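You operate a simulated robot arm through the tools that you are given. There is no shell and no other tool. Be economical: measure what you need, move in short steps, check, and stop when the job is done.

You are at the controls of a simulated two-armed robot. One attempt, no reset.

Task
Take the yellow brush and put it in the white bucket. Put one of the film rolls from the clear end of the sample table on the top of the rewind table. Put the folded black cloth on the front of the test table away on the shelf under the printer. Take the white tube and put it on the bed of the width gauge. Take the taped carton that says "W327" from the top of the goods out table and put it on the shelf 25. Pick up the brown card tube with one hand, pass it to the other hand and put it on the rubber mat on the test table. Switch the yellow roller arm on. Put the small white bin on the old filter plate. Any order will do. Set down upright: film roll, white tube, taped carton, brown card tube. The yellow roller arm goes clockwise seen from above, to its stop.
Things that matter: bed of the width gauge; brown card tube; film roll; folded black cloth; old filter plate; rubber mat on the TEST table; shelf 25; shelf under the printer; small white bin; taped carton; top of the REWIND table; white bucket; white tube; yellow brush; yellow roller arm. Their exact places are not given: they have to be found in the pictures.

The check looks at the end state, three seconds after you hand in, the way a careful person would. Anything else that was tipped, shoved, dropped, spilled or broken makes it a failure. Flat cloth is picked up by pressing the open fingertips on it (5 to 10 N) and closing them slowly along it; thin cloth reads only 2 to 8 mm in the jaws.

Robot
Two 7-joint arms with two-finger parallel grippers on one trunk, on a base that drives. Base frame: it is fixed to the floor where the robot stands at the start and does not move with it; the origin is under the middle of the robot, x ahead of it, y to its left, z up; the surface under the hand at the start is at about z = 0.774. Readings come in m, degrees, newtons and seconds.
The left shoulder is at the start at [0.08, 0.131, 0.947], the right one opposite. With the tool pointing down near the work surface each hand reaches from about 0.4 to 0.86 m from the robot's upright axis, wherever it stands, measured 20 degrees to its own side. Places, roughly: bed of the width gauge (24x17 cm) [0.6, -0.22, 0.78]; brown card tube (7x7x12 cm) [-0.1, 6.3, 0.8]; film roll (6x6x6 cm) [0.6, 0.7, 0.8]; film roll (7x7x6 cm) [0.8, 0.7, 0.8]; folded black cloth (9x7x3 cm) [0.4, 3.7, 0.8]; old filter plate [-4.25, 3, 0.75]; rubber mat on the TEST table [0.5, 4.2, 0.8]; shelf 25 [-2.5, 6.1, 1.5]; shelf under the printer [-4, -6.2, 0.6]; small white bin (6x6x5 cm) [-3.9, 2.8, 0.7]; taped carton [-0.5, 6, 0.75]; top of the REWIND table [0.7, -1.7, 0.8]; white bucket (18x17x17 cm) [0.9, -2.2, 0.8]; white tube (4x4x6 cm) [0.5, 4.1, 0.8]; yellow brush (3x3x19 cm) [0.7, 0.2, 0.9]; yellow roller arm [-4.1, 3.1, 0.8]. Payload 1.57 kg a hand.
The TCP of each hand is the grasp point between the finger pads, 0.03 m short of the fingertips. In the tool frame z runs along the fingers and y along their closing line. Largest opening 0.11 m; finger width 0.024, thickness 0.012; the body of the gripper, 0.048 by 0.112 m, starts 0.078 m behind the TCP.
Orientation is that of the tool frame in the base frame, as a unit quaternion [w, x, y, z]. With the fingers straight down and closing along the base's y, the tool's x points along the base's -x, its y along +y and its z along -z.

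Tools
- The arms move only by the tool send_rows. It takes "left_motion", "right_motion" or both (then of equal length, played together; a hand with none holds still); each is one flat list of numbers, 7 for each row, row after row: the shift along the tool's x, y, z in m, then the turn, a rotation vector about the tool's x, y, z in degrees, then the finger opening in m, from 0 to 0.11. In form: [tx, ty, tz, ax, ay, az, hand, tx, ty, tz, ax, ay, az, hand, ...]. A call has 1 to 20 rows; each row is the pose to reach, as a shift and turn from the pose commanded when the call began, along the tool's axes at that moment. A row lasts 0.2 s, in which the tool goes at most 0.05 m and 8.6 degrees; a call with a longer step from one row to the next is refused whole, and so is a gripper value outside its range. Where a pose cannot be reached the arm comes as near as it can. A force on the tool above 40 N (or 10 N above the force at the start of the call, whichever is more), or a blocked arm, ends the call early, and 0.2 s more pass. Each finger travels about 0.108 m/s and halts on what it meets, pressing with about 41 N; the grip force reading is that of the motor and also rises with nothing between the fingers. The clock runs only during rows and for 0.2 s after the last one: add rows that repeat a pose to give the fingers time. The reply holds the time, the measured pose of the TCP, the force on the tool along the base axes, the opening and the grip force, in the units named above and with some noise, with the torque about the TCP (base axes, N m) and any sound that the robot's microphone picked up.
- Cameras (640 x 400 px; columns grow to the right, rows downward): "scene" is now at [-0.0509, 0.0076, 1.4226]; the picture's right is [0.08, -1.00, 0.00], its down [-0.55, -0.04, -0.84] and it looks along [0.83, 0.07, -0.55] (base axes); focal length 275 px, centre (320, 200). "left" rides on the left gripper at [0.07, -0.016, -0.141] in its tool frame; the picture's right is [0.23, 0.97, 0.00], its down [-0.85, 0.20, -0.48] and it looks along [-0.47, 0.11, 0.88] (tool axes); focal length 222 px, centre (320, 200). "right" rides on the right gripper at [0.07, 0.016, -0.141] in its tool frame; the picture's right is [-0.23, 0.97, 0.00], its down [-0.86, -0.20, -0.48] and it looks along [-0.47, -0.11, 0.88] (tool axes); focal length 222 px, centre (320, 200).
- camera(camera): a new picture of that camera. The clock stands still meanwhile.
- drive_base(legs): drives the robot by 1 to 6 legs, each [ahead, left, turn to the left] in m, m and degrees, along the robot's own axes; the way and the turn of a leg run together, so that a leg with both is an arc; at most 1.5 m and 180 degrees a leg. The arms and the cameras ride along, it lands a little off, and it stops where it bumps. It gives what a move gives.
- pan_tilt(pan, tilt): turns the head with the scene camera to pan (to the left, within 109 degrees either way) and tilt (down, from -29 to 69), counted from straight ahead of the robot. It gives what a move gives.
- locate(camera, pixels): for up to 12 pixels [column, row] of the newest picture of that camera ("zoom" is the newest enlarged one), the place [x, y, z] in the base frame of the surface seen there, good to about 0.002 m. The clock stands still meanwhile.
- enlarge(camera, box): a new picture of the part [left, top, right, bottom] of that camera's present view, enlarged. The clock stands still meanwhile.
- sign_off(): hands the job in; it is judged then, once.

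Work in short steps. Measure before you move; look again where a grasp or a placing could have gone wrong, and mend it. You have 322 turns and 208 pictures in all, those below and enlarged ones among them. Open the grippers and draw the arms clear of the work before you hand the job in, unless the task says otherwise; then end with one line.

The tools are called after ">>>" as a command line: name --argument value ..., lists and objects as JSON in quotes. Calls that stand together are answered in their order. send_rows: Moves the arms, as the interface text tells. Its arguments: {"type":"object","properties":{"left_motion":{"type":"array"},"right_motion":{"type":"array"}},"required":[]} The other tools are called the same way: drive_base (legs) drives the base; pan_tilt (pan, tilt) turns the head that bears the scene camera; camera (camera) takes a picture; locate (camera, pixels) gives the place of the surface under pixels of a picture; enlarge (camera, box) takes an enlarged picture of a part of a camera's view; sign_off () hands the job in.

At the start:

```text
clock: 0.0
left_position: [0.3641, 0.4689, 1.0255]
left_tool_rot: [0.0, 0.0, 1.0, 0.0]
left_wrist_force: [0.1, 0.3, 0.4]
left_ft_torque: [-0.01, 0.05, 0.04]
left_opening: 0.1098
left_grasp_force: 0.0
right_position: [0.5096, 0.0391, 1.0948]
right_tool_rot: [0.0, 0.0, 1.0, -0.001]
right_wrist_force: [0.5, 0.3, 0.4]
right_ft_torque: [0.02, -0.01, 0.01]
right_opening: 0.1101
right_grasp_force: 0.0
robot x, y, heading: [-0.0008, 0.0027, -0.2]
head pan, tilt: [4.7, 33.3]
```

scene: 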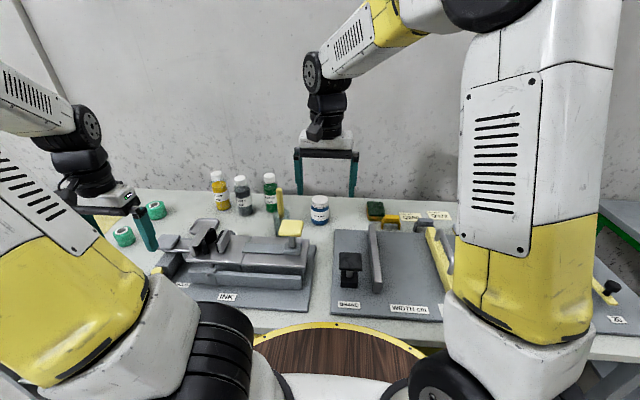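
right: 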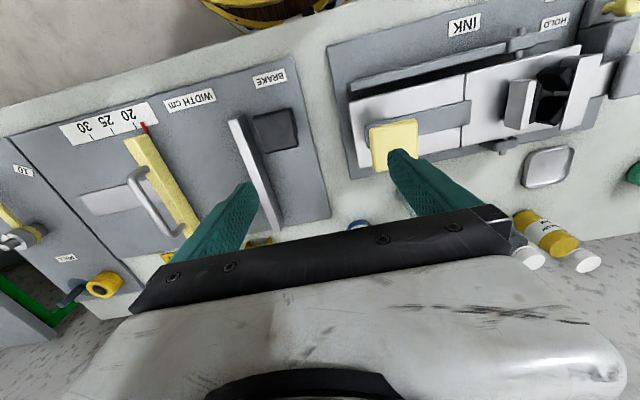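
left: 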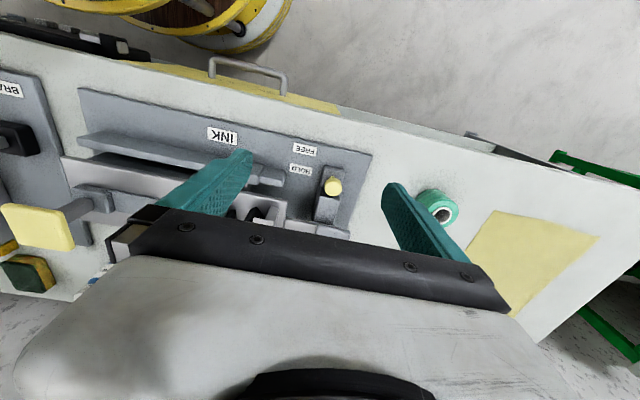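

The scene shows the sample table with the ink rig, width gauge and film rolls at (123,236),(156,210). I enlarge the brush zone and the left end.

>>> enlarge --camera "scene" --box '[200, 150, 360, 250]'

>>> enlarge --camera "scene" --box '[320, 180, 480, 330]'

```text
4.00 times, centred on (280, 200) of scene
```

zoom: 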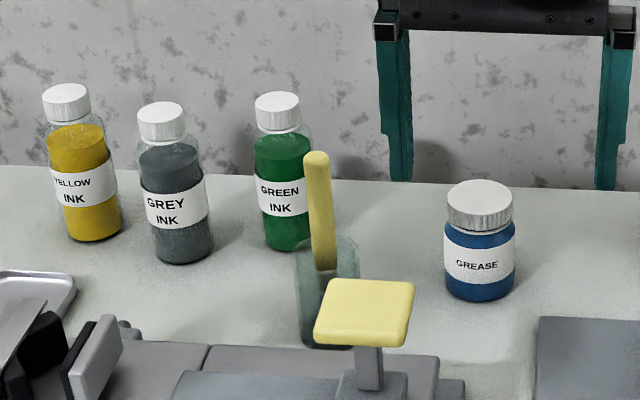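

```text
2.67 times, centred on (400, 255) of scene
```

zoom: 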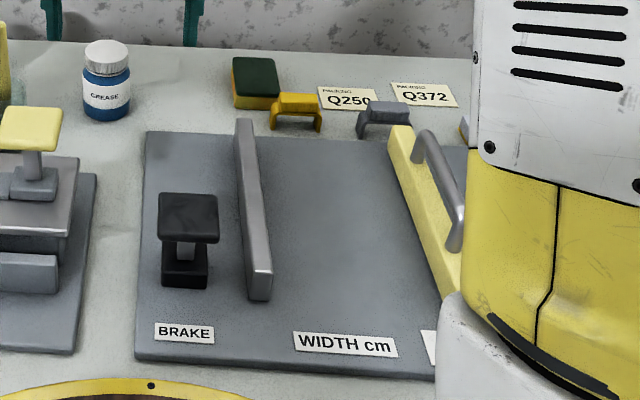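

The brush stands in a clear beaker between the green ink and the ink rig. I locate its handle, the beaker and the film rolls.

>>> locate --camera "scene" --pixels '[[279, 190], [280, 197], [280, 205], [281, 213], [281, 232], [290, 225], [123, 236], [127, 231], [155, 210], [270, 181], [320, 200], [390, 290]]'

>>> enlarge --camera "scene" --box '[80, 180, 240, 280]'

>>> pan_tilt --pan -60 --tilt 30

>>> camera --camera "scene"

```text
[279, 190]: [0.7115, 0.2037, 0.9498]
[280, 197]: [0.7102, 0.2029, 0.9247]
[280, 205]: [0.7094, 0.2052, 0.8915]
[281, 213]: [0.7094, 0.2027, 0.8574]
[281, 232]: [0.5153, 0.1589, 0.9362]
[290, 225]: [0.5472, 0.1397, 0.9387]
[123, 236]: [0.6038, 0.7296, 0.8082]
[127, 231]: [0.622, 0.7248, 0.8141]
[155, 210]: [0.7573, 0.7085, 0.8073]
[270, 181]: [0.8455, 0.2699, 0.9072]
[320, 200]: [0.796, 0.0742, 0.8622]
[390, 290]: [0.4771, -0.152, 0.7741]
```

```text
4.00 times, centred on (160, 230) of scene
```

zoom: 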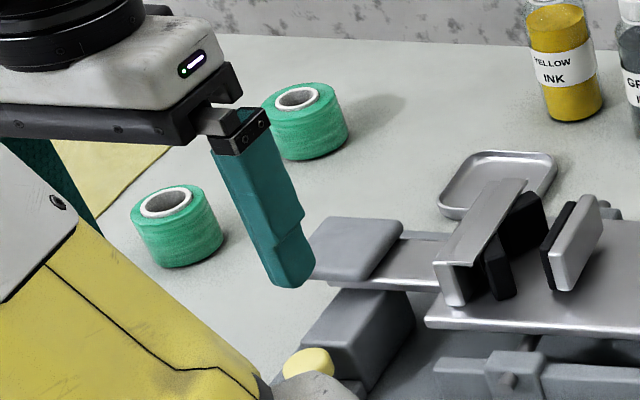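

```text
clock: 1.4
left_position: [0.3657, 0.4683, 1.0254]
left_tool_rot: [0.0, 0.0, 1.0, 0.0]
left_wrist_force: [-0.5, -0.3, 0.9]
left_ft_torque: [-0.04, 0.02, 0.03]
left_opening: 0.11
left_grasp_force: 0.1
right_position: [0.5105, 0.0383, 1.0941]
right_tool_rot: [0.0, 0.0, 1.0, 0.0]
right_wrist_force: [0.2, -0.1, 0.2]
right_ft_torque: [0.02, 0.0, 0.02]
right_opening: 0.1101
right_grasp_force: 0.1
robot x, y, heading: [0.0003, -0.0018, -0.0]
head pan, tilt: [-60.0, 30.0]
```

```text
201 pictures are left
```

scene: 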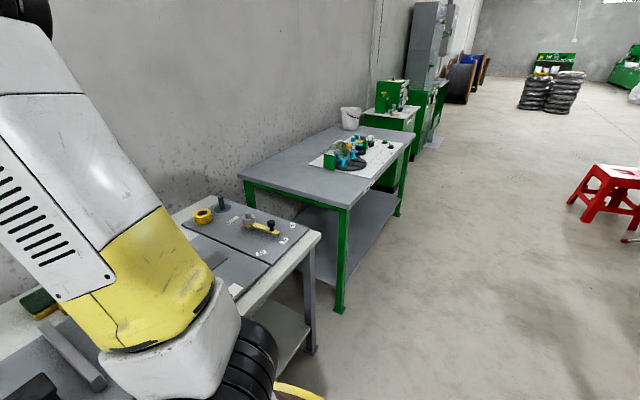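

Rewind table is at (330,170) with the bucket at (350,118). I'll shift 0.35 m left so that the brush suits the right hand and a film roll the left, then look.

>>> drive_base --legs '[[0, 0.35, 0]]'

>>> pan_tilt --pan 15 --tilt 35

>>> camera --camera "scene"

>>> camera --camera "left"

```text
clock: 3.6
left_position: [0.3655, 0.8207, 1.0251]
left_tool_rot: [0.001, 0.0, 1.0, 0.0]
left_wrist_force: [-0.3, -0.9, -0.3]
left_ft_torque: [-0.02, 0.0, -0.02]
left_opening: 0.1098
left_grasp_force: 0.0
right_position: [0.5112, 0.3917, 1.0936]
right_tool_rot: [0.0, 0.0, 1.0, 0.0]
right_wrist_force: [-1.0, 1.3, 0.3]
right_ft_torque: [-0.02, -0.02, -0.01]
right_opening: 0.11
right_grasp_force: 0.0
robot x, y, heading: [-0.0015, 0.3534, -0.1]
head pan, tilt: [-60.0, 30.0]
```

```text
clock: 5.1
left_position: [0.3648, 0.8211, 1.0256]
left_tool_rot: [0.0, 0.0, 1.0, 0.0]
left_wrist_force: [-0.7, 0.2, -0.4]
left_ft_torque: [-0.01, 0.03, 0.0]
left_opening: 0.1099
left_grasp_force: 0.1
right_position: [0.5113, 0.3909, 1.0943]
right_tool_rot: [0.0, 0.001, 1.0, 0.0]
right_wrist_force: [1.2, 0.0, 0.5]
right_ft_torque: [0.01, -0.01, -0.01]
right_opening: 0.1099
right_grasp_force: 0.0
robot x, y, heading: [-0.0021, 0.3498, -0.0]
head pan, tilt: [15.0, 35.0]
```

```text
200 pictures are left
```

scene: 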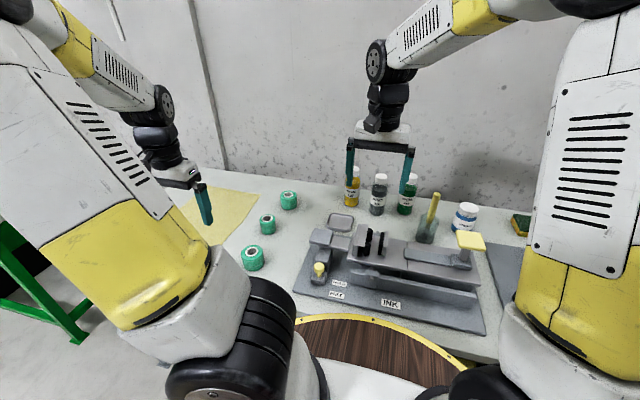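

```text
199 pictures are left
```

left: 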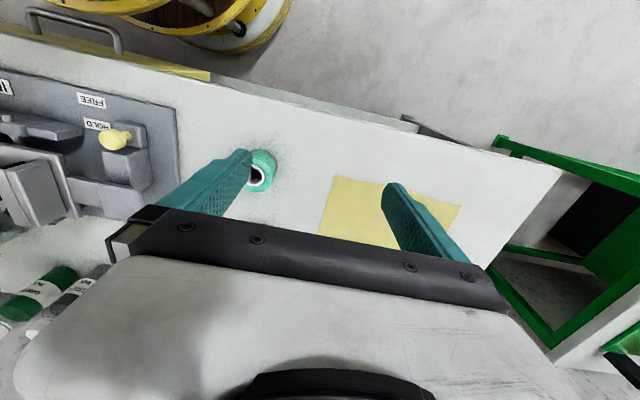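

Three rolls now appear at (252,258), (268,224) and (288,200). I locate them and the brush handle.

>>> enlarge --camera "scene" --box '[220, 180, 340, 280]'

>>> locate --camera "scene" --pixels '[[252, 258], [243, 252], [262, 251], [252, 246], [268, 217], [261, 217], [275, 217], [288, 192], [436, 195], [434, 205], [431, 217], [230, 270]]'

```text
4.00 times, centred on (280, 230) of scene
```

zoom: 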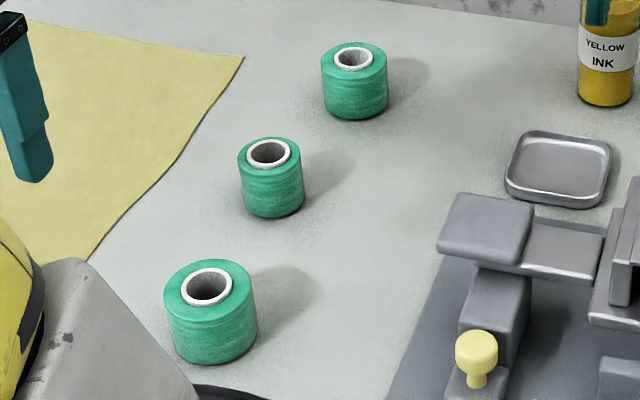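

```text
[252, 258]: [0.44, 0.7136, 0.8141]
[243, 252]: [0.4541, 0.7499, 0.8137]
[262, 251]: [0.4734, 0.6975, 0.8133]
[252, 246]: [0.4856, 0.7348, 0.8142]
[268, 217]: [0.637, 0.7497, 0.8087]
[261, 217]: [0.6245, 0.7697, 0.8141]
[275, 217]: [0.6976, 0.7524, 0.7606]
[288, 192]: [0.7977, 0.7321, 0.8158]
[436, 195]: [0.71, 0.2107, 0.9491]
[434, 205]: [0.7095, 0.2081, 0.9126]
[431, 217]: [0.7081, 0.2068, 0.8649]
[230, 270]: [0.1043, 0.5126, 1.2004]
```

I move the right hand above the brush (0.717, 0.209), staying high, and locate the near roll's rim on the zoom.

>>> send_rows --right_motion '[-0.035, -0.03, 0, 0, 0, 0, 0.08, -0.07, -0.06, 0, 0, 0, 0, 0.08, -0.105, -0.091, 0, 0, 0, 0, 0.08, -0.14, -0.121, 0, 0, 0, 0, 0.08, -0.175, -0.152, 0, 0, 0, 0, 0.08, -0.206, -0.182, 0, 0, 0, 0, 0.08, -0.206, -0.182, 0.02, 0, 0, 0, 0.08]'

>>> locate --camera "zoom" --pixels '[[182, 287], [208, 266], [233, 288], [208, 306], [168, 287], [208, 259], [250, 287], [130, 330]]'

>>> camera --camera "right"

```text
clock: 6.7
left_position: [0.3654, 0.8205, 1.0252]
left_tool_rot: [0.0, 0.001, 1.0, 0.0]
left_wrist_force: [0.7, 0.1, 0.2]
left_ft_torque: [0.0, 0.02, 0.0]
left_opening: 0.11
left_grasp_force: 0.0
right_position: [0.7177, 0.2081, 1.0741]
right_tool_rot: [0.0, 0.001, 1.0, 0.0]
right_wrist_force: [0.8, 0.0, -0.6]
right_ft_torque: [-0.01, -0.02, 0.03]
right_opening: 0.08
right_grasp_force: 0.1
robot x, y, heading: [0.0022, 0.3496, -0.2]
head pan, tilt: [15.0, 35.0]
```

```text
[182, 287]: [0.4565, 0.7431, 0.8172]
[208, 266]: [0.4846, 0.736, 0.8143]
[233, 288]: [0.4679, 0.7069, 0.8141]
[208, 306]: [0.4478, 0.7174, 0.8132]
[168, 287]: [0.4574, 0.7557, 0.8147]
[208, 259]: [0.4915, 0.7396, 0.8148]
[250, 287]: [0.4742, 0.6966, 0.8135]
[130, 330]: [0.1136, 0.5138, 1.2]
```

```text
197 pictures are left
```

right: 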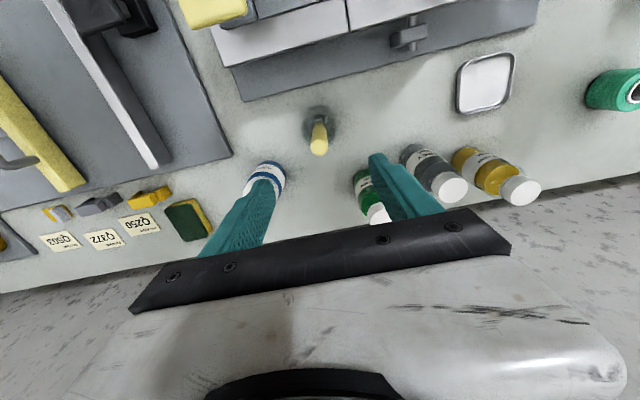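

The brush is centred between the fingers (318,135). I descend right to z=0.915 with the left hand going over the near roll (0.466, 0.7255).

>>> send_rows --right_motion '[0, 0, 0.04, 0, 0, 0, 0.08, 0, 0, 0.08, 0, 0, 0, 0.08, 0, 0, 0.12, 0, 0, 0, 0.08, 0, 0, 0.159, 0, 0, 0, 0.08, 0, 0, 0.159, 0, 0, 0, 0.08, 0, 0, 0.159, 0, 0, 0, 0.04, 0, 0, 0.159, 0, 0, 0, 0.0, 0, 0, 0.159, 0, 0, 0, 0.0, 0, 0, 0.159, 0, 0, 0, 0]' --left_motion '[-0.03, -0.03, 0, 0, 0, 0, 0.11, -0.06, -0.06, 0, 0, 0, 0, 0.11, -0.09, -0.09, 0, 0, 0, 0, 0.11, -0.1006, -0.0945, 0, 0, 0, 0, 0.11, -0.1006, -0.0945, 0.04, 0, 0, 0, 0.11, -0.1006, -0.0945, 0.08, 0, 0, 0, 0.11, -0.1006, -0.0945, 0.1, 0, 0, 0, 0.11, -0.1006, -0.0945, 0.12, 0, 0, 0, 0.11, -0.1006, -0.0945, 0.12, 0, 0, 0, 0.11]'

>>> camera --camera "right"

>>> camera --camera "left"

```text
clock: 8.7
left_position: [0.465, 0.7263, 0.906]
left_tool_rot: [0.0, 0.001, 1.0, 0.0]
left_wrist_force: [-0.4, 0.9, 0.3]
left_ft_torque: [0.0, 0.02, 0.0]
left_opening: 0.11
left_grasp_force: 0.1
right_position: [0.7168, 0.2077, 0.915]
right_tool_rot: [0.0, 0.001, 1.0, 0.0]
right_wrist_force: [0.8, -0.7, 1.3]
right_ft_torque: [-0.13, 0.01, 0.0]
right_opening: 0.0205
right_grasp_force: 33.8
robot x, y, heading: [0.0008, 0.3485, 0.1]
head pan, tilt: [15.0, 35.0]
```

```text
196 pictures are left
```

right: 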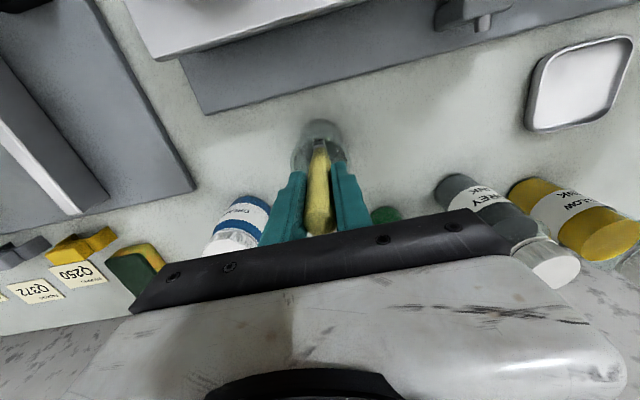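

```text
195 pictures are left
```

left: 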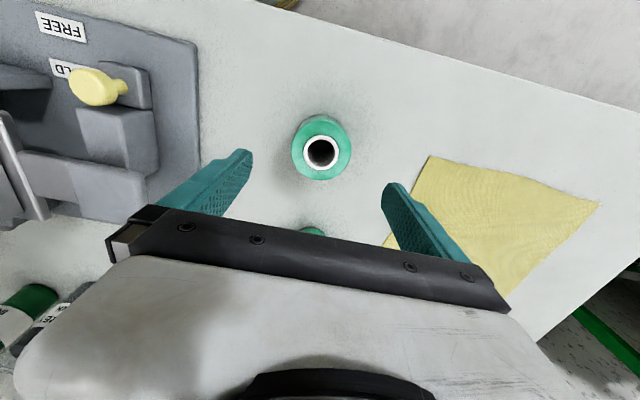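

Brush gripped (0.0205 m). I lift it straight up 0.18 m slowly while the left hand descends onto the roll and closes.

>>> send_rows --right_motion '[0, 0, -0.02, 0, 0, 0, 0, 0, 0, -0.05, 0, 0, 0, 0, 0, 0, -0.08, 0, 0, 0, 0, 0, 0, -0.11, 0, 0, 0, 0, 0, 0, -0.14, 0, 0, 0, 0, 0, 0, -0.17, 0, 0, 0, 0, 0, 0, -0.2, 0, 0, 0, 0, 0, 0, -0.22, 0, 0, 0, 0, 0, 0, -0.22, 0, 0, 0, 0]' --left_motion '[0, 0, 0.03, 0, 0, 0, 0.11, 0, 0, 0.06, 0, 0, 0, 0.11, 0, 0, 0.09, 0, 0, 0, 0.11, 0, 0, 0.109, 0, 0, 0, 0.11, 0, 0, 0.109, 0, 0, 0, 0.11, 0, 0, 0.109, 0, 0, 0, 0.09, 0, 0, 0.109, 0, 0, 0, 0.065, 0, 0, 0.109, 0, 0, 0, 0.04, 0, 0, 0.109, 0, 0, 0, 0.04]'

>>> camera --camera "scene"

>>> camera --camera "left"

```text
clock: 10.7
left_position: [0.4647, 0.7267, 0.7971]
left_tool_rot: [-0.001, 0.0, 1.0, -0.001]
left_wrist_force: [-0.2, -0.1, 0.2]
left_ft_torque: [0.02, 0.04, -0.01]
left_opening: 0.0652
left_grasp_force: 41.0
right_position: [0.7151, 0.2105, 1.1364]
right_tool_rot: [0.0, 0.001, 1.0, 0.0]
right_wrist_force: [0.4, -0.8, -0.6]
right_ft_torque: [0.03, -0.05, -0.02]
right_opening: 0.0203
right_grasp_force: 34.8
robot x, y, heading: [-0.0007, 0.3569, -0.1]
head pan, tilt: [15.0, 35.0]
```

```text
194 pictures are left
```

scene: 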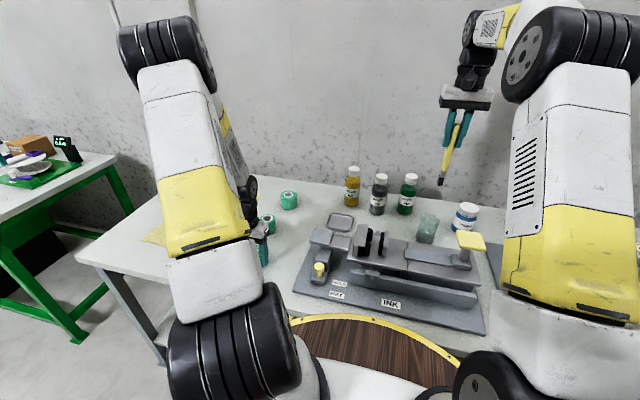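

```text
193 pictures are left
```

left: 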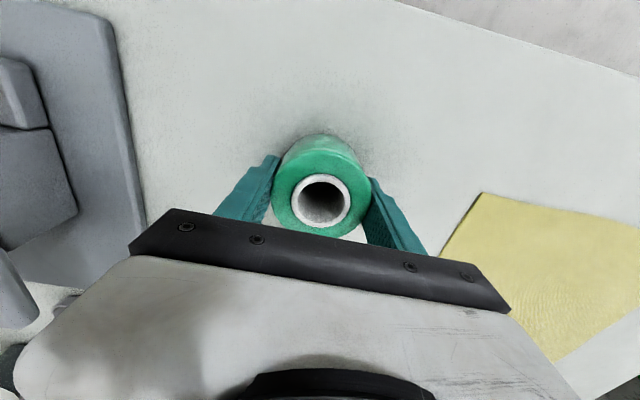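

Both are held. I lift the roll and draw both hands in.

>>> send_rows --right_motion '[0.04, 0, 0, 0, 0, 0, 0, 0.08, -0.01, 0, 0, 0, 0, 0, 0.12, -0.02, 0, 0, 0, 0, 0, 0.16, -0.03, 0, 0, 0, 0, 0, 0.2, -0.05, 0, 0, 0, 0, 0, 0.22, -0.07, 0, 0, 0, 0, 0, 0.22, -0.07, 0, 0, 0, 0, 0]' --left_motion '[0, 0, -0.03, 0, 0, 0, 0.04, 0, 0, -0.07, 0, 0, 0, 0.04, 0, 0, -0.11, 0, 0, 0, 0.04, 0, 0, -0.15, 0, 0, 0, 0.04, 0, 0, -0.19, 0, 0, 0, 0.04, 0, 0, -0.23, 0, 0, 0, 0.04, 0, 0, -0.25, 0, 0, 0, 0.04]'

>>> drive_base --legs '[[-0.35, 0, 0], [0, -1.2, 0], [0, -1.0, 0]]'

>>> camera --camera "scene"

```text
clock: 12.3
left_position: [0.4657, 0.7244, 1.046]
left_tool_rot: [0.0, 0.001, 1.0, 0.0]
left_wrist_force: [0.1, -0.8, -1.4]
left_ft_torque: [-0.02, 0.01, -0.02]
left_opening: 0.0655
left_grasp_force: 41.0
right_position: [0.495, 0.1392, 1.1333]
right_tool_rot: [0.0, 0.001, 1.0, 0.0]
right_wrist_force: [-0.7, 0.3, 0.6]
right_ft_torque: [-0.01, 0.02, 0.01]
right_opening: 0.0203
right_grasp_force: 33.7
robot x, y, heading: [-0.0019, 0.3536, 0.0]
head pan, tilt: [15.0, 35.0]
```

```text
clock: 24.9
left_position: [0.1055, -1.4471, 1.0449]
left_tool_rot: [0.0, 0.004, 1.0, 0.0]
left_wrist_force: [-0.1, 0.5, -1.9]
left_ft_torque: [0.0, 0.02, -0.01]
left_opening: 0.0652
left_grasp_force: 40.8
right_position: [0.1298, -2.0317, 1.135]
right_tool_rot: [0.0, 0.004, 1.0, 0.001]
right_wrist_force: [0.0, -0.4, 0.2]
right_ft_torque: [0.02, 0.01, -0.03]
right_opening: 0.0206
right_grasp_force: 34.5
robot x, y, heading: [-0.3626, -1.8151, -0.2]
head pan, tilt: [15.0, 35.0]
```

```text
192 pictures are left
```

scene: 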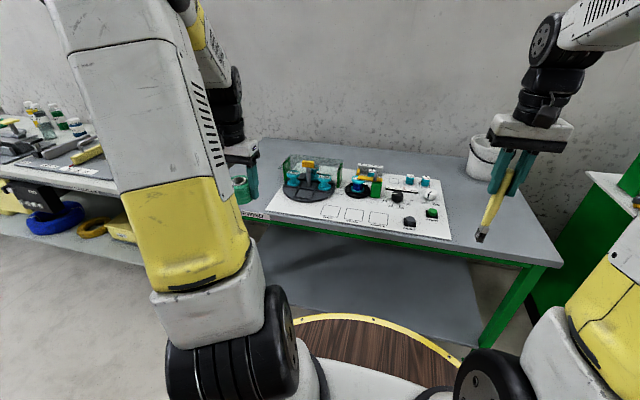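

The rewind table is ahead with a kit in its middle and the bucket at (483,160). I locate points to plan the approach.

>>> locate --camera "scene" --pixels '[[480, 140], [480, 175], [470, 215], [520, 250], [440, 220], [400, 243], [270, 222], [280, 160], [440, 180], [280, 195], [500, 190], [552, 268]]'

>>> pan_tilt --pan -15 --tilt 35

>>> camera --camera "scene"

```text
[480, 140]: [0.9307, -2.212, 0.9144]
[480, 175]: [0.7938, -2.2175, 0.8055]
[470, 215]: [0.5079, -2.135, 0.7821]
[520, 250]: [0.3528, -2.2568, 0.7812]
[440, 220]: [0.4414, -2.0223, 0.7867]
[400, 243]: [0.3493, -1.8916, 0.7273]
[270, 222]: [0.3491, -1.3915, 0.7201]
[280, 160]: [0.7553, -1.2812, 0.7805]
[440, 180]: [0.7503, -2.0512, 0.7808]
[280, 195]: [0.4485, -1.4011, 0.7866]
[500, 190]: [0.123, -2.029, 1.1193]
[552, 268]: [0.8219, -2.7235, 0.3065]
```

```text
clock: 25.8
left_position: [0.1054, -1.4483, 1.0446]
left_tool_rot: [-0.001, 0.005, 1.0, 0.0]
left_wrist_force: [-1.3, 0.0, -1.4]
left_ft_torque: [0.0, 0.0, 0.0]
left_opening: 0.0657
left_grasp_force: 41.5
right_position: [0.1302, -2.0317, 1.1355]
right_tool_rot: [0.001, 0.005, 1.0, -0.001]
right_wrist_force: [0.4, -0.3, -0.9]
right_ft_torque: [0.01, 0.01, -0.03]
right_opening: 0.0208
right_grasp_force: 33.8
robot x, y, heading: [-0.3656, -1.8135, -0.3]
head pan, tilt: [-15.0, 35.0]
```

```text
191 pictures are left
```

scene: 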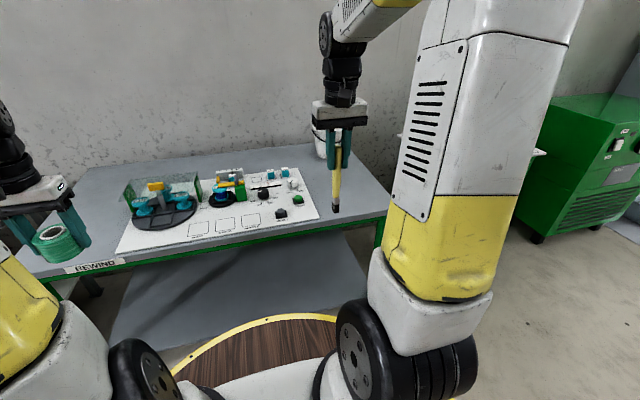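

I locate the base rim, the bucket and the left table end.

>>> locate --camera "scene" --pixels '[[270, 318], [330, 318], [319, 150], [320, 130], [322, 157], [100, 175], [85, 200], [45, 245], [80, 165], [30, 270], [125, 262], [120, 245]]'

>>> enlarge --camera "scene" --box '[260, 90, 400, 190]'

```text
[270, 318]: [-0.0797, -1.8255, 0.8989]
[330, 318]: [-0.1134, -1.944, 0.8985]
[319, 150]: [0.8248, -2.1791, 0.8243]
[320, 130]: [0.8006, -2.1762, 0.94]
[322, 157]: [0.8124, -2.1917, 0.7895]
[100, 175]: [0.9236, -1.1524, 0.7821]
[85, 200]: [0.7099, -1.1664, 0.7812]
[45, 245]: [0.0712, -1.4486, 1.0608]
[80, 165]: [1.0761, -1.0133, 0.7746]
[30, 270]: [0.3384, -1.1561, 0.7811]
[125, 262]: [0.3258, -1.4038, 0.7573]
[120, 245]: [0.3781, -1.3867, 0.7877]
```

```text
4.00 times, centred on (330, 140) of scene
```

zoom: 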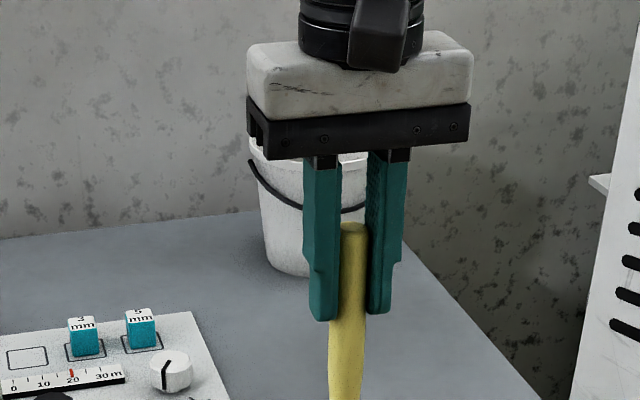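

Clear space lies at the table's left end (about 0.55, -1.25, z 0.781). I drive there first for the film roll.

>>> drive_base --legs '[[0, 0.22, 0], [0.36, 0, 0]]'

>>> pan_tilt --pan 25 --tilt 40

>>> camera --camera "scene"

>>> camera --camera "left"

```text
clock: 29.4
left_position: [0.4668, -1.2334, 1.0454]
left_tool_rot: [0.0, 0.005, 1.0, 0.0]
left_wrist_force: [-0.5, 0.4, -2.3]
left_ft_torque: [0.0, -0.01, -0.01]
left_opening: 0.0652
left_grasp_force: 41.0
right_position: [0.4911, -1.8198, 1.1341]
right_tool_rot: [-0.001, 0.005, 1.0, 0.001]
right_wrist_force: [0.0, -0.6, 0.0]
right_ft_torque: [-0.01, 0.0, 0.02]
right_opening: 0.0208
right_grasp_force: 34.5
robot x, y, heading: [-0.0008, -1.604, -0.7]
head pan, tilt: [-15.0, 35.0]
```

```text
clock: 30.5
left_position: [0.4675, -1.2334, 1.0455]
left_tool_rot: [0.0, 0.005, 1.0, 0.0]
left_wrist_force: [0.5, 0.8, -1.5]
left_ft_torque: [-0.01, 0.01, -0.04]
left_opening: 0.0652
left_grasp_force: 41.0
right_position: [0.4916, -1.8193, 1.1337]
right_tool_rot: [0.0, 0.005, 1.0, 0.0]
right_wrist_force: [1.1, -0.2, -0.3]
right_ft_torque: [-0.02, -0.03, 0.01]
right_opening: 0.021
right_grasp_force: 34.4
robot x, y, heading: [-0.0017, -1.6013, -0.4]
head pan, tilt: [25.0, 40.0]
```

```text
189 pictures are left
```

scene: 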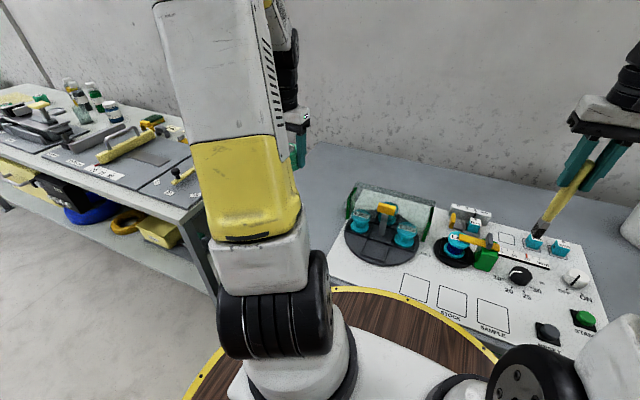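

```text
188 pictures are left
```

left: 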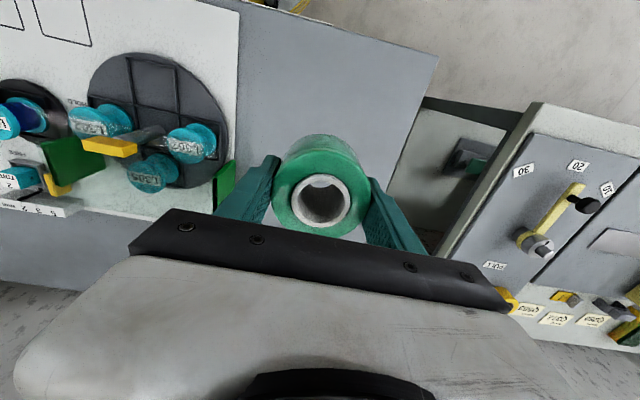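

I locate table and panel edges beneath the held roll in the left picture.

>>> locate --camera "left" --pixels '[[330, 60], [420, 110], [395, 180], [240, 60], [236, 140], [300, 110], [240, 190], [380, 60]]'

```text
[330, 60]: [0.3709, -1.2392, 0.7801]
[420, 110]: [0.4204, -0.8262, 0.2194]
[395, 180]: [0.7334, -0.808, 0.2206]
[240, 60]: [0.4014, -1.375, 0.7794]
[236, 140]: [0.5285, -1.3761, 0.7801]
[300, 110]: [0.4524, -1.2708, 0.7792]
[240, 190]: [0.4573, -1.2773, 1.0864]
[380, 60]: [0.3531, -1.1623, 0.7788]
```

The roll can go at about (0.49, -1.235), clear of the panel edge (y -1.38) and table end (-1.1). I lower to TCP z≈0.819.

>>> send_rows --left_motion '[-0.02, 0, 0.04, 0, 0, 0, 0.04, -0.02, 0, 0.08, 0, 0, 0, 0.04, -0.02, 0, 0.12, 0, 0, 0, 0.04, -0.02, 0, 0.16, 0, 0, 0, 0.04, -0.02, 0, 0.19, 0, 0, 0, 0.04, -0.02, 0, 0.21, 0, 0, 0, 0.04, -0.02, 0, 0.22, 0, 0, 0, 0.04, -0.02, 0, 0.2255, 0, 0, 0, 0.04, -0.02, 0, 0.2255, 0, 0, 0, 0.04]'

>>> camera --camera "left"

```text
clock: 32.5
left_position: [0.4864, -1.2348, 0.8192]
left_tool_rot: [0.0, 0.004, 1.0, 0.0]
left_wrist_force: [-0.2, 0.1, -1.1]
left_ft_torque: [0.0, 0.01, -0.01]
left_opening: 0.0653
left_grasp_force: 40.9
right_position: [0.4912, -1.8196, 1.1338]
right_tool_rot: [0.0, 0.006, 1.0, 0.0]
right_wrist_force: [0.2, 0.7, -0.8]
right_ft_torque: [0.04, -0.01, -0.02]
right_opening: 0.0209
right_grasp_force: 34.5
robot x, y, heading: [-0.0033, -1.599, -0.4]
head pan, tilt: [25.0, 40.0]
```

```text
187 pictures are left
```

left: 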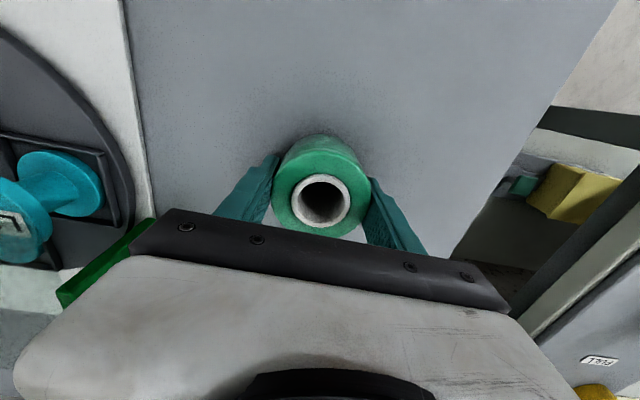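

No contact yet; I creep down 4 mm.

>>> send_rows --left_motion '[0, 0, 0.002, 0, 0, 0, 0.04, 0, 0, 0.004, 0, 0, 0, 0.04, 0, 0, 0.004, 0, 0, 0, 0.04]'

```text
clock: 33.3
left_position: [0.4859, -1.2328, 0.8168]
left_tool_rot: [0.001, 0.005, 1.0, 0.0]
left_wrist_force: [-3.9, 0.4, 14.5]
left_ft_torque: [-0.4, 0.34, -0.09]
left_opening: 0.0653
left_grasp_force: 41.0
right_position: [0.4901, -1.8181, 1.135]
right_tool_rot: [-0.001, 0.006, 1.0, 0.0]
right_wrist_force: [-0.1, 0.2, -0.4]
right_ft_torque: [-0.04, 0.02, -0.01]
right_opening: 0.0207
right_grasp_force: 33.9
robot x, y, heading: [-0.0013, -1.6036, -0.6]
head pan, tilt: [25.0, 40.0]
```

Contact (14 N). I ease up 2 mm, open gently and rise.

>>> send_rows --left_motion '[0, 0, -0.002, 0, 0, 0, 0.05, 0, 0, -0.002, 0, 0, 0, 0.075, 0, 0, -0.002, 0, 0, 0, 0.09, 0, 0, -0.002, 0, 0, 0, 0.1, 0, 0, -0.002, 0, 0, 0, 0.1, 0, 0, -0.04, 0, 0, 0, 0.1, 0, 0, -0.08, 0, 0, 0, 0.1, 0, 0, -0.12, 0, 0, 0, 0.1, 0, 0, -0.16, 0, 0, 0, 0.1, 0, 0, -0.2, 0, 0, 0, 0.1, 0, 0, -0.24, 0, 0, 0, 0.1]'

>>> camera --camera "left"

```text
clock: 35.7
left_position: [0.4875, -1.2334, 1.054]
left_tool_rot: [-0.001, 0.006, 1.0, 0.0]
left_wrist_force: [0.0, 0.4, 0.4]
left_ft_torque: [0.03, 0.04, -0.01]
left_opening: 0.1002
left_grasp_force: 0.0
right_position: [0.4907, -1.8182, 1.1349]
right_tool_rot: [0.0, 0.006, 1.0, 0.0]
right_wrist_force: [0.2, 1.2, -1.0]
right_ft_torque: [-0.03, 0.04, 0.0]
right_opening: 0.0208
right_grasp_force: 34.8
robot x, y, heading: [-0.0056, -1.6024, -0.8]
head pan, tilt: [25.0, 40.0]
```

```text
186 pictures are left
```

left: 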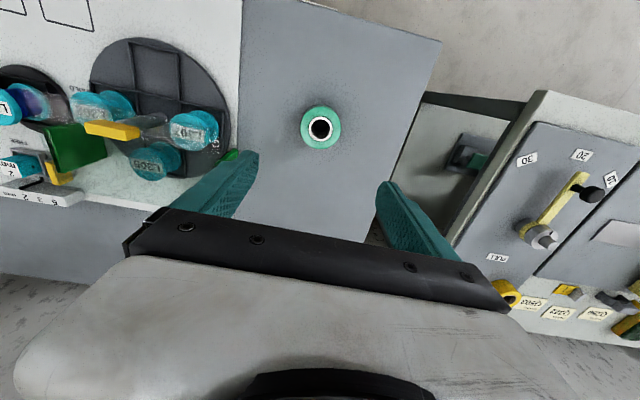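

The roll stands upright. Now I shift right to bring the bucket within reach of the right hand.

>>> drive_base --legs '[[0, -0.43, 0.7]]'

>>> pan_tilt --pan 0 --tilt 30

>>> camera --camera "scene"

```text
clock: 38.3
left_position: [0.4814, -1.6563, 1.0537]
left_tool_rot: [0.0, -0.001, 1.0, 0.0]
left_wrist_force: [-0.2, 0.0, -0.9]
left_ft_torque: [0.0, -0.02, 0.01]
left_opening: 0.1001
left_grasp_force: 0.0
right_position: [0.4912, -2.2415, 1.1351]
right_tool_rot: [-0.001, 0.0, 1.0, 0.0]
right_wrist_force: [-0.6, -0.4, -1.0]
right_ft_torque: [-0.04, 0.01, 0.01]
right_opening: 0.0209
right_grasp_force: 34.3
robot x, y, heading: [-0.0056, -2.0324, -0.2]
head pan, tilt: [25.0, 40.0]
```

```text
clock: 39.2
left_position: [0.482, -1.6573, 1.0524]
left_tool_rot: [0.0, -0.001, 1.0, 0.0]
left_wrist_force: [-0.1, 0.1, -1.1]
left_ft_torque: [-0.01, 0.03, 0.0]
left_opening: 0.1001
left_grasp_force: 0.0
right_position: [0.4912, -2.2418, 1.1342]
right_tool_rot: [0.0, 0.0, 1.0, 0.0]
right_wrist_force: [-0.1, -0.1, 0.8]
right_ft_torque: [0.02, 0.03, -0.05]
right_opening: 0.0209
right_grasp_force: 34.0
robot x, y, heading: [-0.005, -2.0308, -0.1]
head pan, tilt: [0.0, 30.0]
```

```text
185 pictures are left
```

scene: 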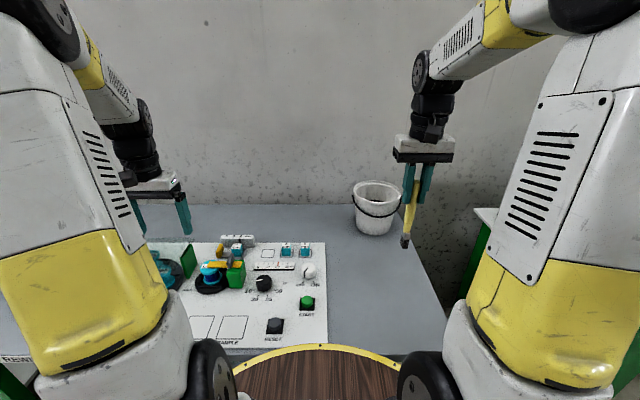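

>>> enlarge --camera "scene" --box '[330, 160, 450, 260]'

>>> locate --camera "scene" --pixels '[[377, 200], [360, 198], [354, 190], [376, 183], [399, 196], [378, 205], [375, 234], [380, 190], [375, 220]]'

```text
4.00 times, centred on (390, 210) of scene
```

zoom: 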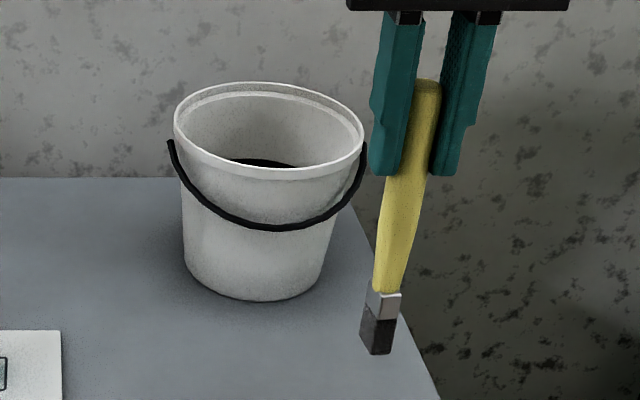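

```text
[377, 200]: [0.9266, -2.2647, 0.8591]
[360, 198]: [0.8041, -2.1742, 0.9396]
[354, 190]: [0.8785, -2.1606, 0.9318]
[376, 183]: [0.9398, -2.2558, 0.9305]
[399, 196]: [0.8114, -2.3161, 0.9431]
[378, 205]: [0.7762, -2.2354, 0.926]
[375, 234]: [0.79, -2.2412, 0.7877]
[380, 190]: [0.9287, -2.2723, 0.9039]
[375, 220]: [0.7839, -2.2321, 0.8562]
```

Bucket rim centre is about (0.86, -2.24), rim z 0.942, and the brush is already at y -2.242. I tilt the brush 35° forward and move over the bucket.

>>> send_rows --right_motion '[-0.03, 0, 0, 0, -7, 0, 0, -0.06, 0, 0, 0, -14, 0, 0, -0.1, 0, 0, 0, -21, 0, 0, -0.14, 0, 0, 0, -28, 0, 0, -0.18, 0, 0, 0, -35, 0, 0, -0.22, 0, 0, 0, -35, 0, 0, -0.26, 0, 0, 0, -35, 0, 0, -0.29, 0, 0, 0, -35, 0, 0, -0.29, 0, 0, 0, -35, 0, 0]'

>>> camera --camera "scene"

>>> camera --camera "right"

```text
clock: 41.2
left_position: [0.4822, -1.6562, 1.0541]
left_tool_rot: [0.001, -0.001, 1.0, -0.001]
left_wrist_force: [-0.8, 0.4, -0.3]
left_ft_torque: [0.06, -0.02, 0.01]
left_opening: 0.0999
left_grasp_force: 0.0
right_position: [0.7821, -2.2406, 1.1358]
right_tool_rot: [0.301, 0.0, 0.954, 0.0]
right_wrist_force: [-0.3, 0.1, 0.1]
right_ft_torque: [0.06, 0.02, 0.0]
right_opening: 0.0207
right_grasp_force: 33.9
robot x, y, heading: [-0.0092, -2.031, 0.1]
head pan, tilt: [0.0, 30.0]
```

```text
183 pictures are left
```

scene: 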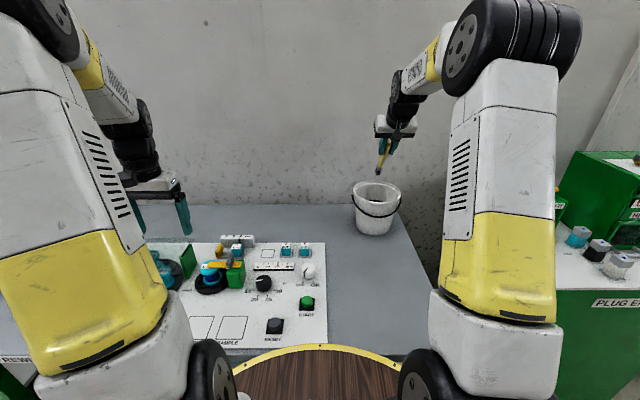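

```text
182 pictures are left
```

right: 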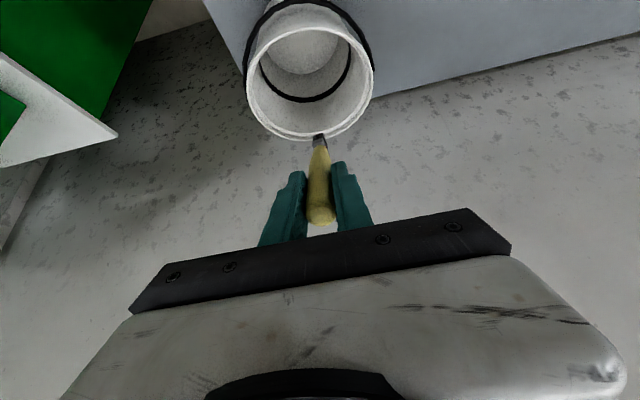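

I check where the brush tip is versus the bucket rim.

>>> locate --camera "right" --pixels '[[320, 142], [320, 170], [318, 205], [258, 70], [372, 95], [310, 135], [300, 5], [300, 50], [305, 98]]'

```text
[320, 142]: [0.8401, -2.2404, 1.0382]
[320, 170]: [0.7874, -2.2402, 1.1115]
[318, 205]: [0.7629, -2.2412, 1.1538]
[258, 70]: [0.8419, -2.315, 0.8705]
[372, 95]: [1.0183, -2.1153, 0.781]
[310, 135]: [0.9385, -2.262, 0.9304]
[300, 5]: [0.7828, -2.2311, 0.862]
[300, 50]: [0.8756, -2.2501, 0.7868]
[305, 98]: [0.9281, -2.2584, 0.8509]
```

Tip is at (0.845, -2.24, 1.03) above the bucket interior. I lower in along a near-vertical line to TCP (0.825, 0.95).

>>> send_rows --right_motion '[0.0143, 0, 0.0354, 0, 0, 0, 0, 0.0286, 0, 0.0708, 0, 0, 0, 0, 0.043, 0, 0.106, 0, 0, 0, 0, 0.0573, 0, 0.1416, 0, 0, 0, 0, 0.0716, 0, 0.177, 0, 0, 0, 0, 0.0716, 0, 0.177, 0, 0, 0, 0]'

>>> camera --camera "right"

>>> enlarge --camera "scene" --box '[320, 110, 480, 250]'

```text
clock: 42.6
left_position: [0.481, -1.6568, 1.0538]
left_tool_rot: [0.0, -0.001, 1.0, 0.0]
left_wrist_force: [0.3, -0.5, -0.1]
left_ft_torque: [0.01, 0.01, 0.03]
left_opening: 0.0998
left_grasp_force: 0.0
right_position: [0.8251, -2.2412, 0.9473]
right_tool_rot: [0.3, 0.001, 0.954, 0.0]
right_wrist_force: [-0.3, -0.6, -0.7]
right_ft_torque: [-0.01, 0.07, -0.05]
right_opening: 0.0208
right_grasp_force: 34.4
robot x, y, heading: [-0.0022, -2.0307, 0.1]
head pan, tilt: [0.0, 30.0]
```

```text
181 pictures are left
```

right: 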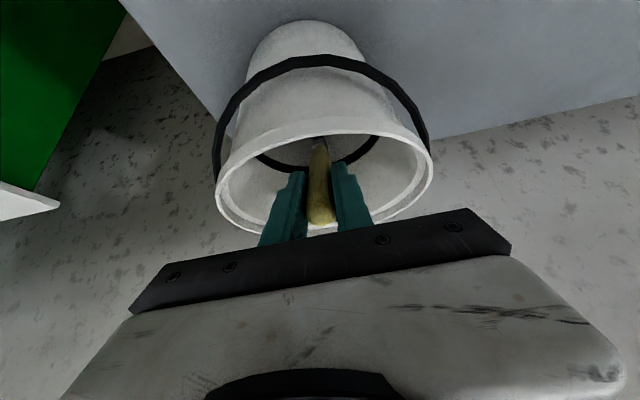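

```text
2.86 times, centred on (400, 180) of scene
```

zoom: 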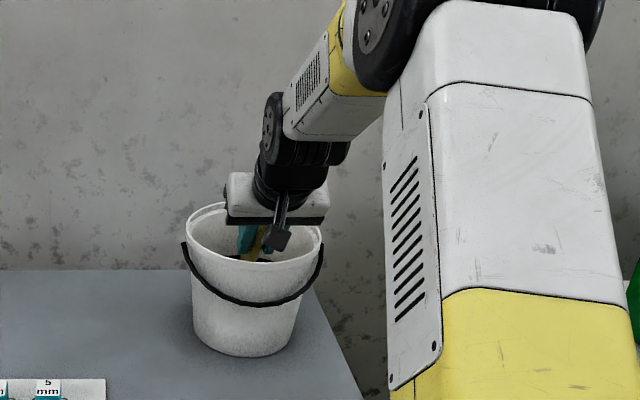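

The brush is inside. I go 2.5 cm lower, open to 0.06, and withdraw backward/up along the tool axis.

>>> send_rows --right_motion '[0.0144, 0, 0.0205, 0, 0, 0, 0, 0.0144, 0, 0.0205, 0, 0, 0, 0.02, 0.0144, 0, 0.0205, 0, 0, 0, 0.04, 0.0144, 0, 0.0205, 0, 0, 0, 0.06, 0.0144, 0, 0.0205, 0, 0, 0, 0.06, 0, 0, -0.01, 0, 0, 0, 0.06, -0.0143, 0, -0.0354, 0, 0, 0, 0.06, -0.0286, 0, -0.07, 0, 0, 0, 0.06, -0.043, 0, -0.106, 0, 0, 0, 0.06, -0.0716, 0, -0.14, 0, 0, 0, 0.06, -0.0716, 0, -0.18, 0, 0, 0, 0.06]'

>>> camera --camera "right"

>>> enlarge --camera "scene" --box '[320, 110, 480, 250]'

```text
clock: 45.0
left_position: [0.4825, -1.6563, 1.054]
left_tool_rot: [0.0, -0.001, 1.0, 0.0]
left_wrist_force: [0.7, 0.8, -0.4]
left_ft_torque: [0.01, 0.02, 0.0]
left_opening: 0.1
left_grasp_force: 0.2
right_position: [0.7782, -2.2412, 1.1361]
right_tool_rot: [0.299, -0.001, 0.954, 0.0]
right_wrist_force: [-0.2, -0.2, -0.6]
right_ft_torque: [0.02, 0.03, 0.01]
right_opening: 0.0599
right_grasp_force: 0.0
robot x, y, heading: [-0.0033, -2.0315, 0.2]
head pan, tilt: [0.0, 30.0]
```

```text
179 pictures are left
```

right: 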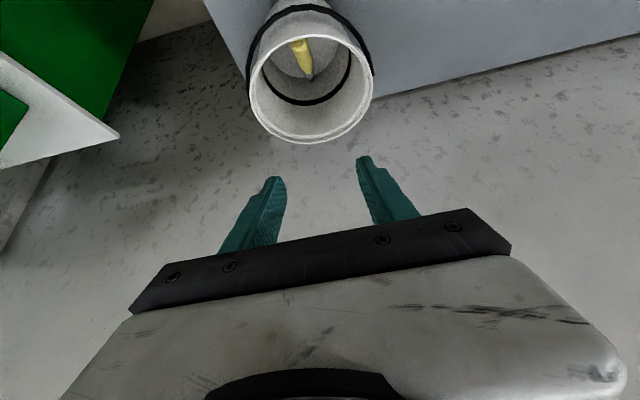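

```text
2.86 times, centred on (400, 180) of scene
```

zoom: 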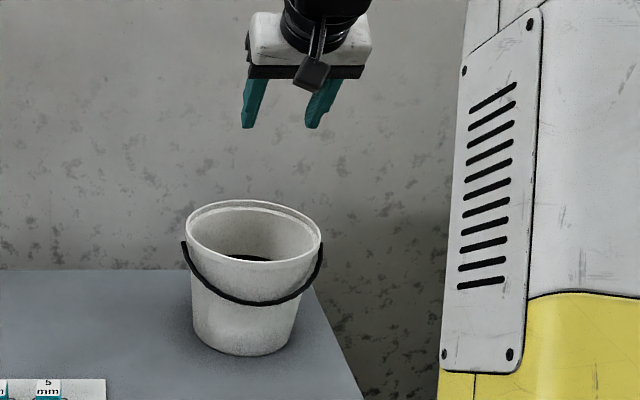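

Brush is in the bucket. I bring the right hand back upright and in, then look left along the route.

>>> send_rows --right_motion '[0.03, 0, -0.015, 0, 7, 0, 0.06, 0.06, 0, -0.03, 0, 14, 0, 0.06, 0.1, 0, -0.05, 0, 21, 0, 0.06, 0.14, 0, -0.07, 0, 28, 0, 0.06, 0.18, 0, -0.09, 0, 35, 0, 0.06, 0.22, 0, -0.11, 0, 35, 0, 0.06, 0.26, 0, -0.13, 0, 35, 0, 0.06, 0.26, 0, -0.13, 0, 35, 0, 0.06]'

>>> drive_base --legs '[[-0.45, 0, 0], [0, 1.3, 0]]'

>>> pan_tilt --pan 90 --tilt 15

>>> camera --camera "scene"

```text
clock: 46.8
left_position: [0.4815, -1.6569, 1.0529]
left_tool_rot: [0.0, -0.002, 1.0, 0.0]
left_wrist_force: [0.5, -0.9, -0.4]
left_ft_torque: [0.04, -0.02, -0.03]
left_opening: 0.0999
left_grasp_force: 0.0
right_position: [0.492, -2.2429, 1.0955]
right_tool_rot: [-0.001, 0.0, 1.0, -0.001]
right_wrist_force: [-0.2, -1.1, 0.3]
right_ft_torque: [0.01, 0.0, -0.02]
right_opening: 0.0601
right_grasp_force: 0.1
robot x, y, heading: [-0.0, -2.0302, 0.1]
head pan, tilt: [0.0, 30.0]
```

```text
clock: 55.6
left_position: [0.0633, -0.3757, 1.0521]
left_tool_rot: [0.0, 0.01, 1.0, 0.0]
left_wrist_force: [-0.8, 0.3, 0.9]
left_ft_torque: [0.0, 0.0, -0.02]
left_opening: 0.0999
left_grasp_force: 0.2
right_position: [0.0606, -0.9615, 1.0939]
right_tool_rot: [0.001, 0.012, 1.0, 0.0]
right_wrist_force: [0.2, -0.9, 0.0]
right_ft_torque: [-0.01, 0.0, 0.0]
right_opening: 0.0601
right_grasp_force: 0.0
robot x, y, heading: [-0.4315, -0.7345, -1.3]
head pan, tilt: [0.0, 30.0]
```

```text
clock: 57.2
left_position: [0.0634, -0.3755, 1.053]
left_tool_rot: [0.001, 0.011, 1.0, 0.0]
left_wrist_force: [-0.7, 0.0, 0.1]
left_ft_torque: [-0.01, -0.01, 0.02]
left_opening: 0.0999
left_grasp_force: 0.1
right_position: [0.0606, -0.9593, 1.0954]
right_tool_rot: [0.0, 0.012, 1.0, 0.0]
right_wrist_force: [-0.3, 0.1, 0.1]
right_ft_torque: [-0.03, -0.01, -0.03]
right_opening: 0.06
right_grasp_force: 0.0
robot x, y, heading: [-0.4321, -0.7388, -1.3]
head pan, tilt: [90.0, 15.0]
```

```text
177 pictures are left
```

scene: 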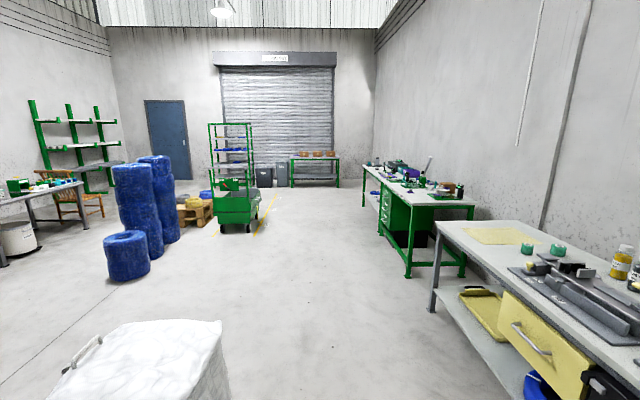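

The path along the tables looks clear; I check the white bag at (150,350), the test table edge and the trolley.

>>> locate --camera "scene" --pixels '[[220, 325], [205, 390], [408, 275], [472, 205], [375, 195], [235, 230], [215, 225], [258, 220], [104, 270], [315, 155], [88, 160], [30, 255]]'

```text
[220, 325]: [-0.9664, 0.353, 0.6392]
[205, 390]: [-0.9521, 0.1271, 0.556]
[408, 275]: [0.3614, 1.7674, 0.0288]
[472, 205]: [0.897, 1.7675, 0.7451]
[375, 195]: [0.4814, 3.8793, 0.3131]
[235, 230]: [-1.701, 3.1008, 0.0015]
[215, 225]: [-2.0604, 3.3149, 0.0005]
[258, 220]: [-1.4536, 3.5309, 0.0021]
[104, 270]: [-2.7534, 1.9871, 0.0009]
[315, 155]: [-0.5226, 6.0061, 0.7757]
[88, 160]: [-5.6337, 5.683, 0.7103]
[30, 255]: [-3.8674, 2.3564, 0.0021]
```

The bag edge is at x -0.95, so my lane at x -0.43 is clear. I drive left to y≈3.75.

>>> drive_base --legs '[[0.04, 1.5, 1.3], [0, 1.5, 0], [0, 1.45, 0]]'

>>> pan_tilt --pan 0 --tilt 30

>>> camera --camera "scene"

```text
refused: leg 1 is longer than a leg can be; nothing moved
```

```text
clock: 58.9
left_position: [0.0618, -0.3744, 1.0532]
left_tool_rot: [0.0, 0.01, 1.0, 0.001]
left_wrist_force: [0.0, 0.1, 0.9]
left_ft_torque: [0.02, -0.02, 0.03]
left_opening: 0.0999
left_grasp_force: 0.0
right_position: [0.0604, -0.9603, 1.0941]
right_tool_rot: [0.0, 0.011, 1.0, 0.0]
right_wrist_force: [0.1, 0.4, -0.2]
right_ft_torque: [0.04, 0.01, 0.0]
right_opening: 0.0602
right_grasp_force: 0.1
robot x, y, heading: [-0.4293, -0.74, -1.2]
head pan, tilt: [0.0, 30.0]
```

```text
176 pictures are left
```

scene: 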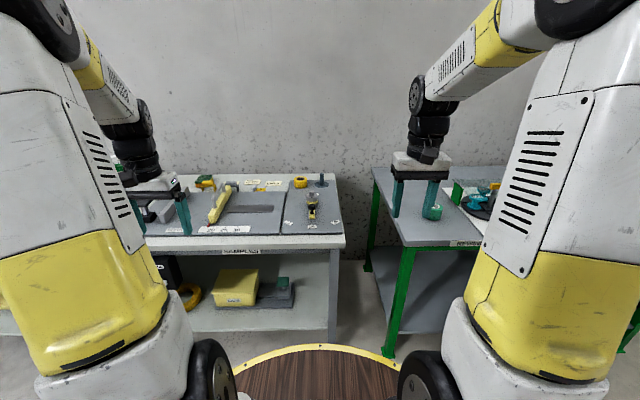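

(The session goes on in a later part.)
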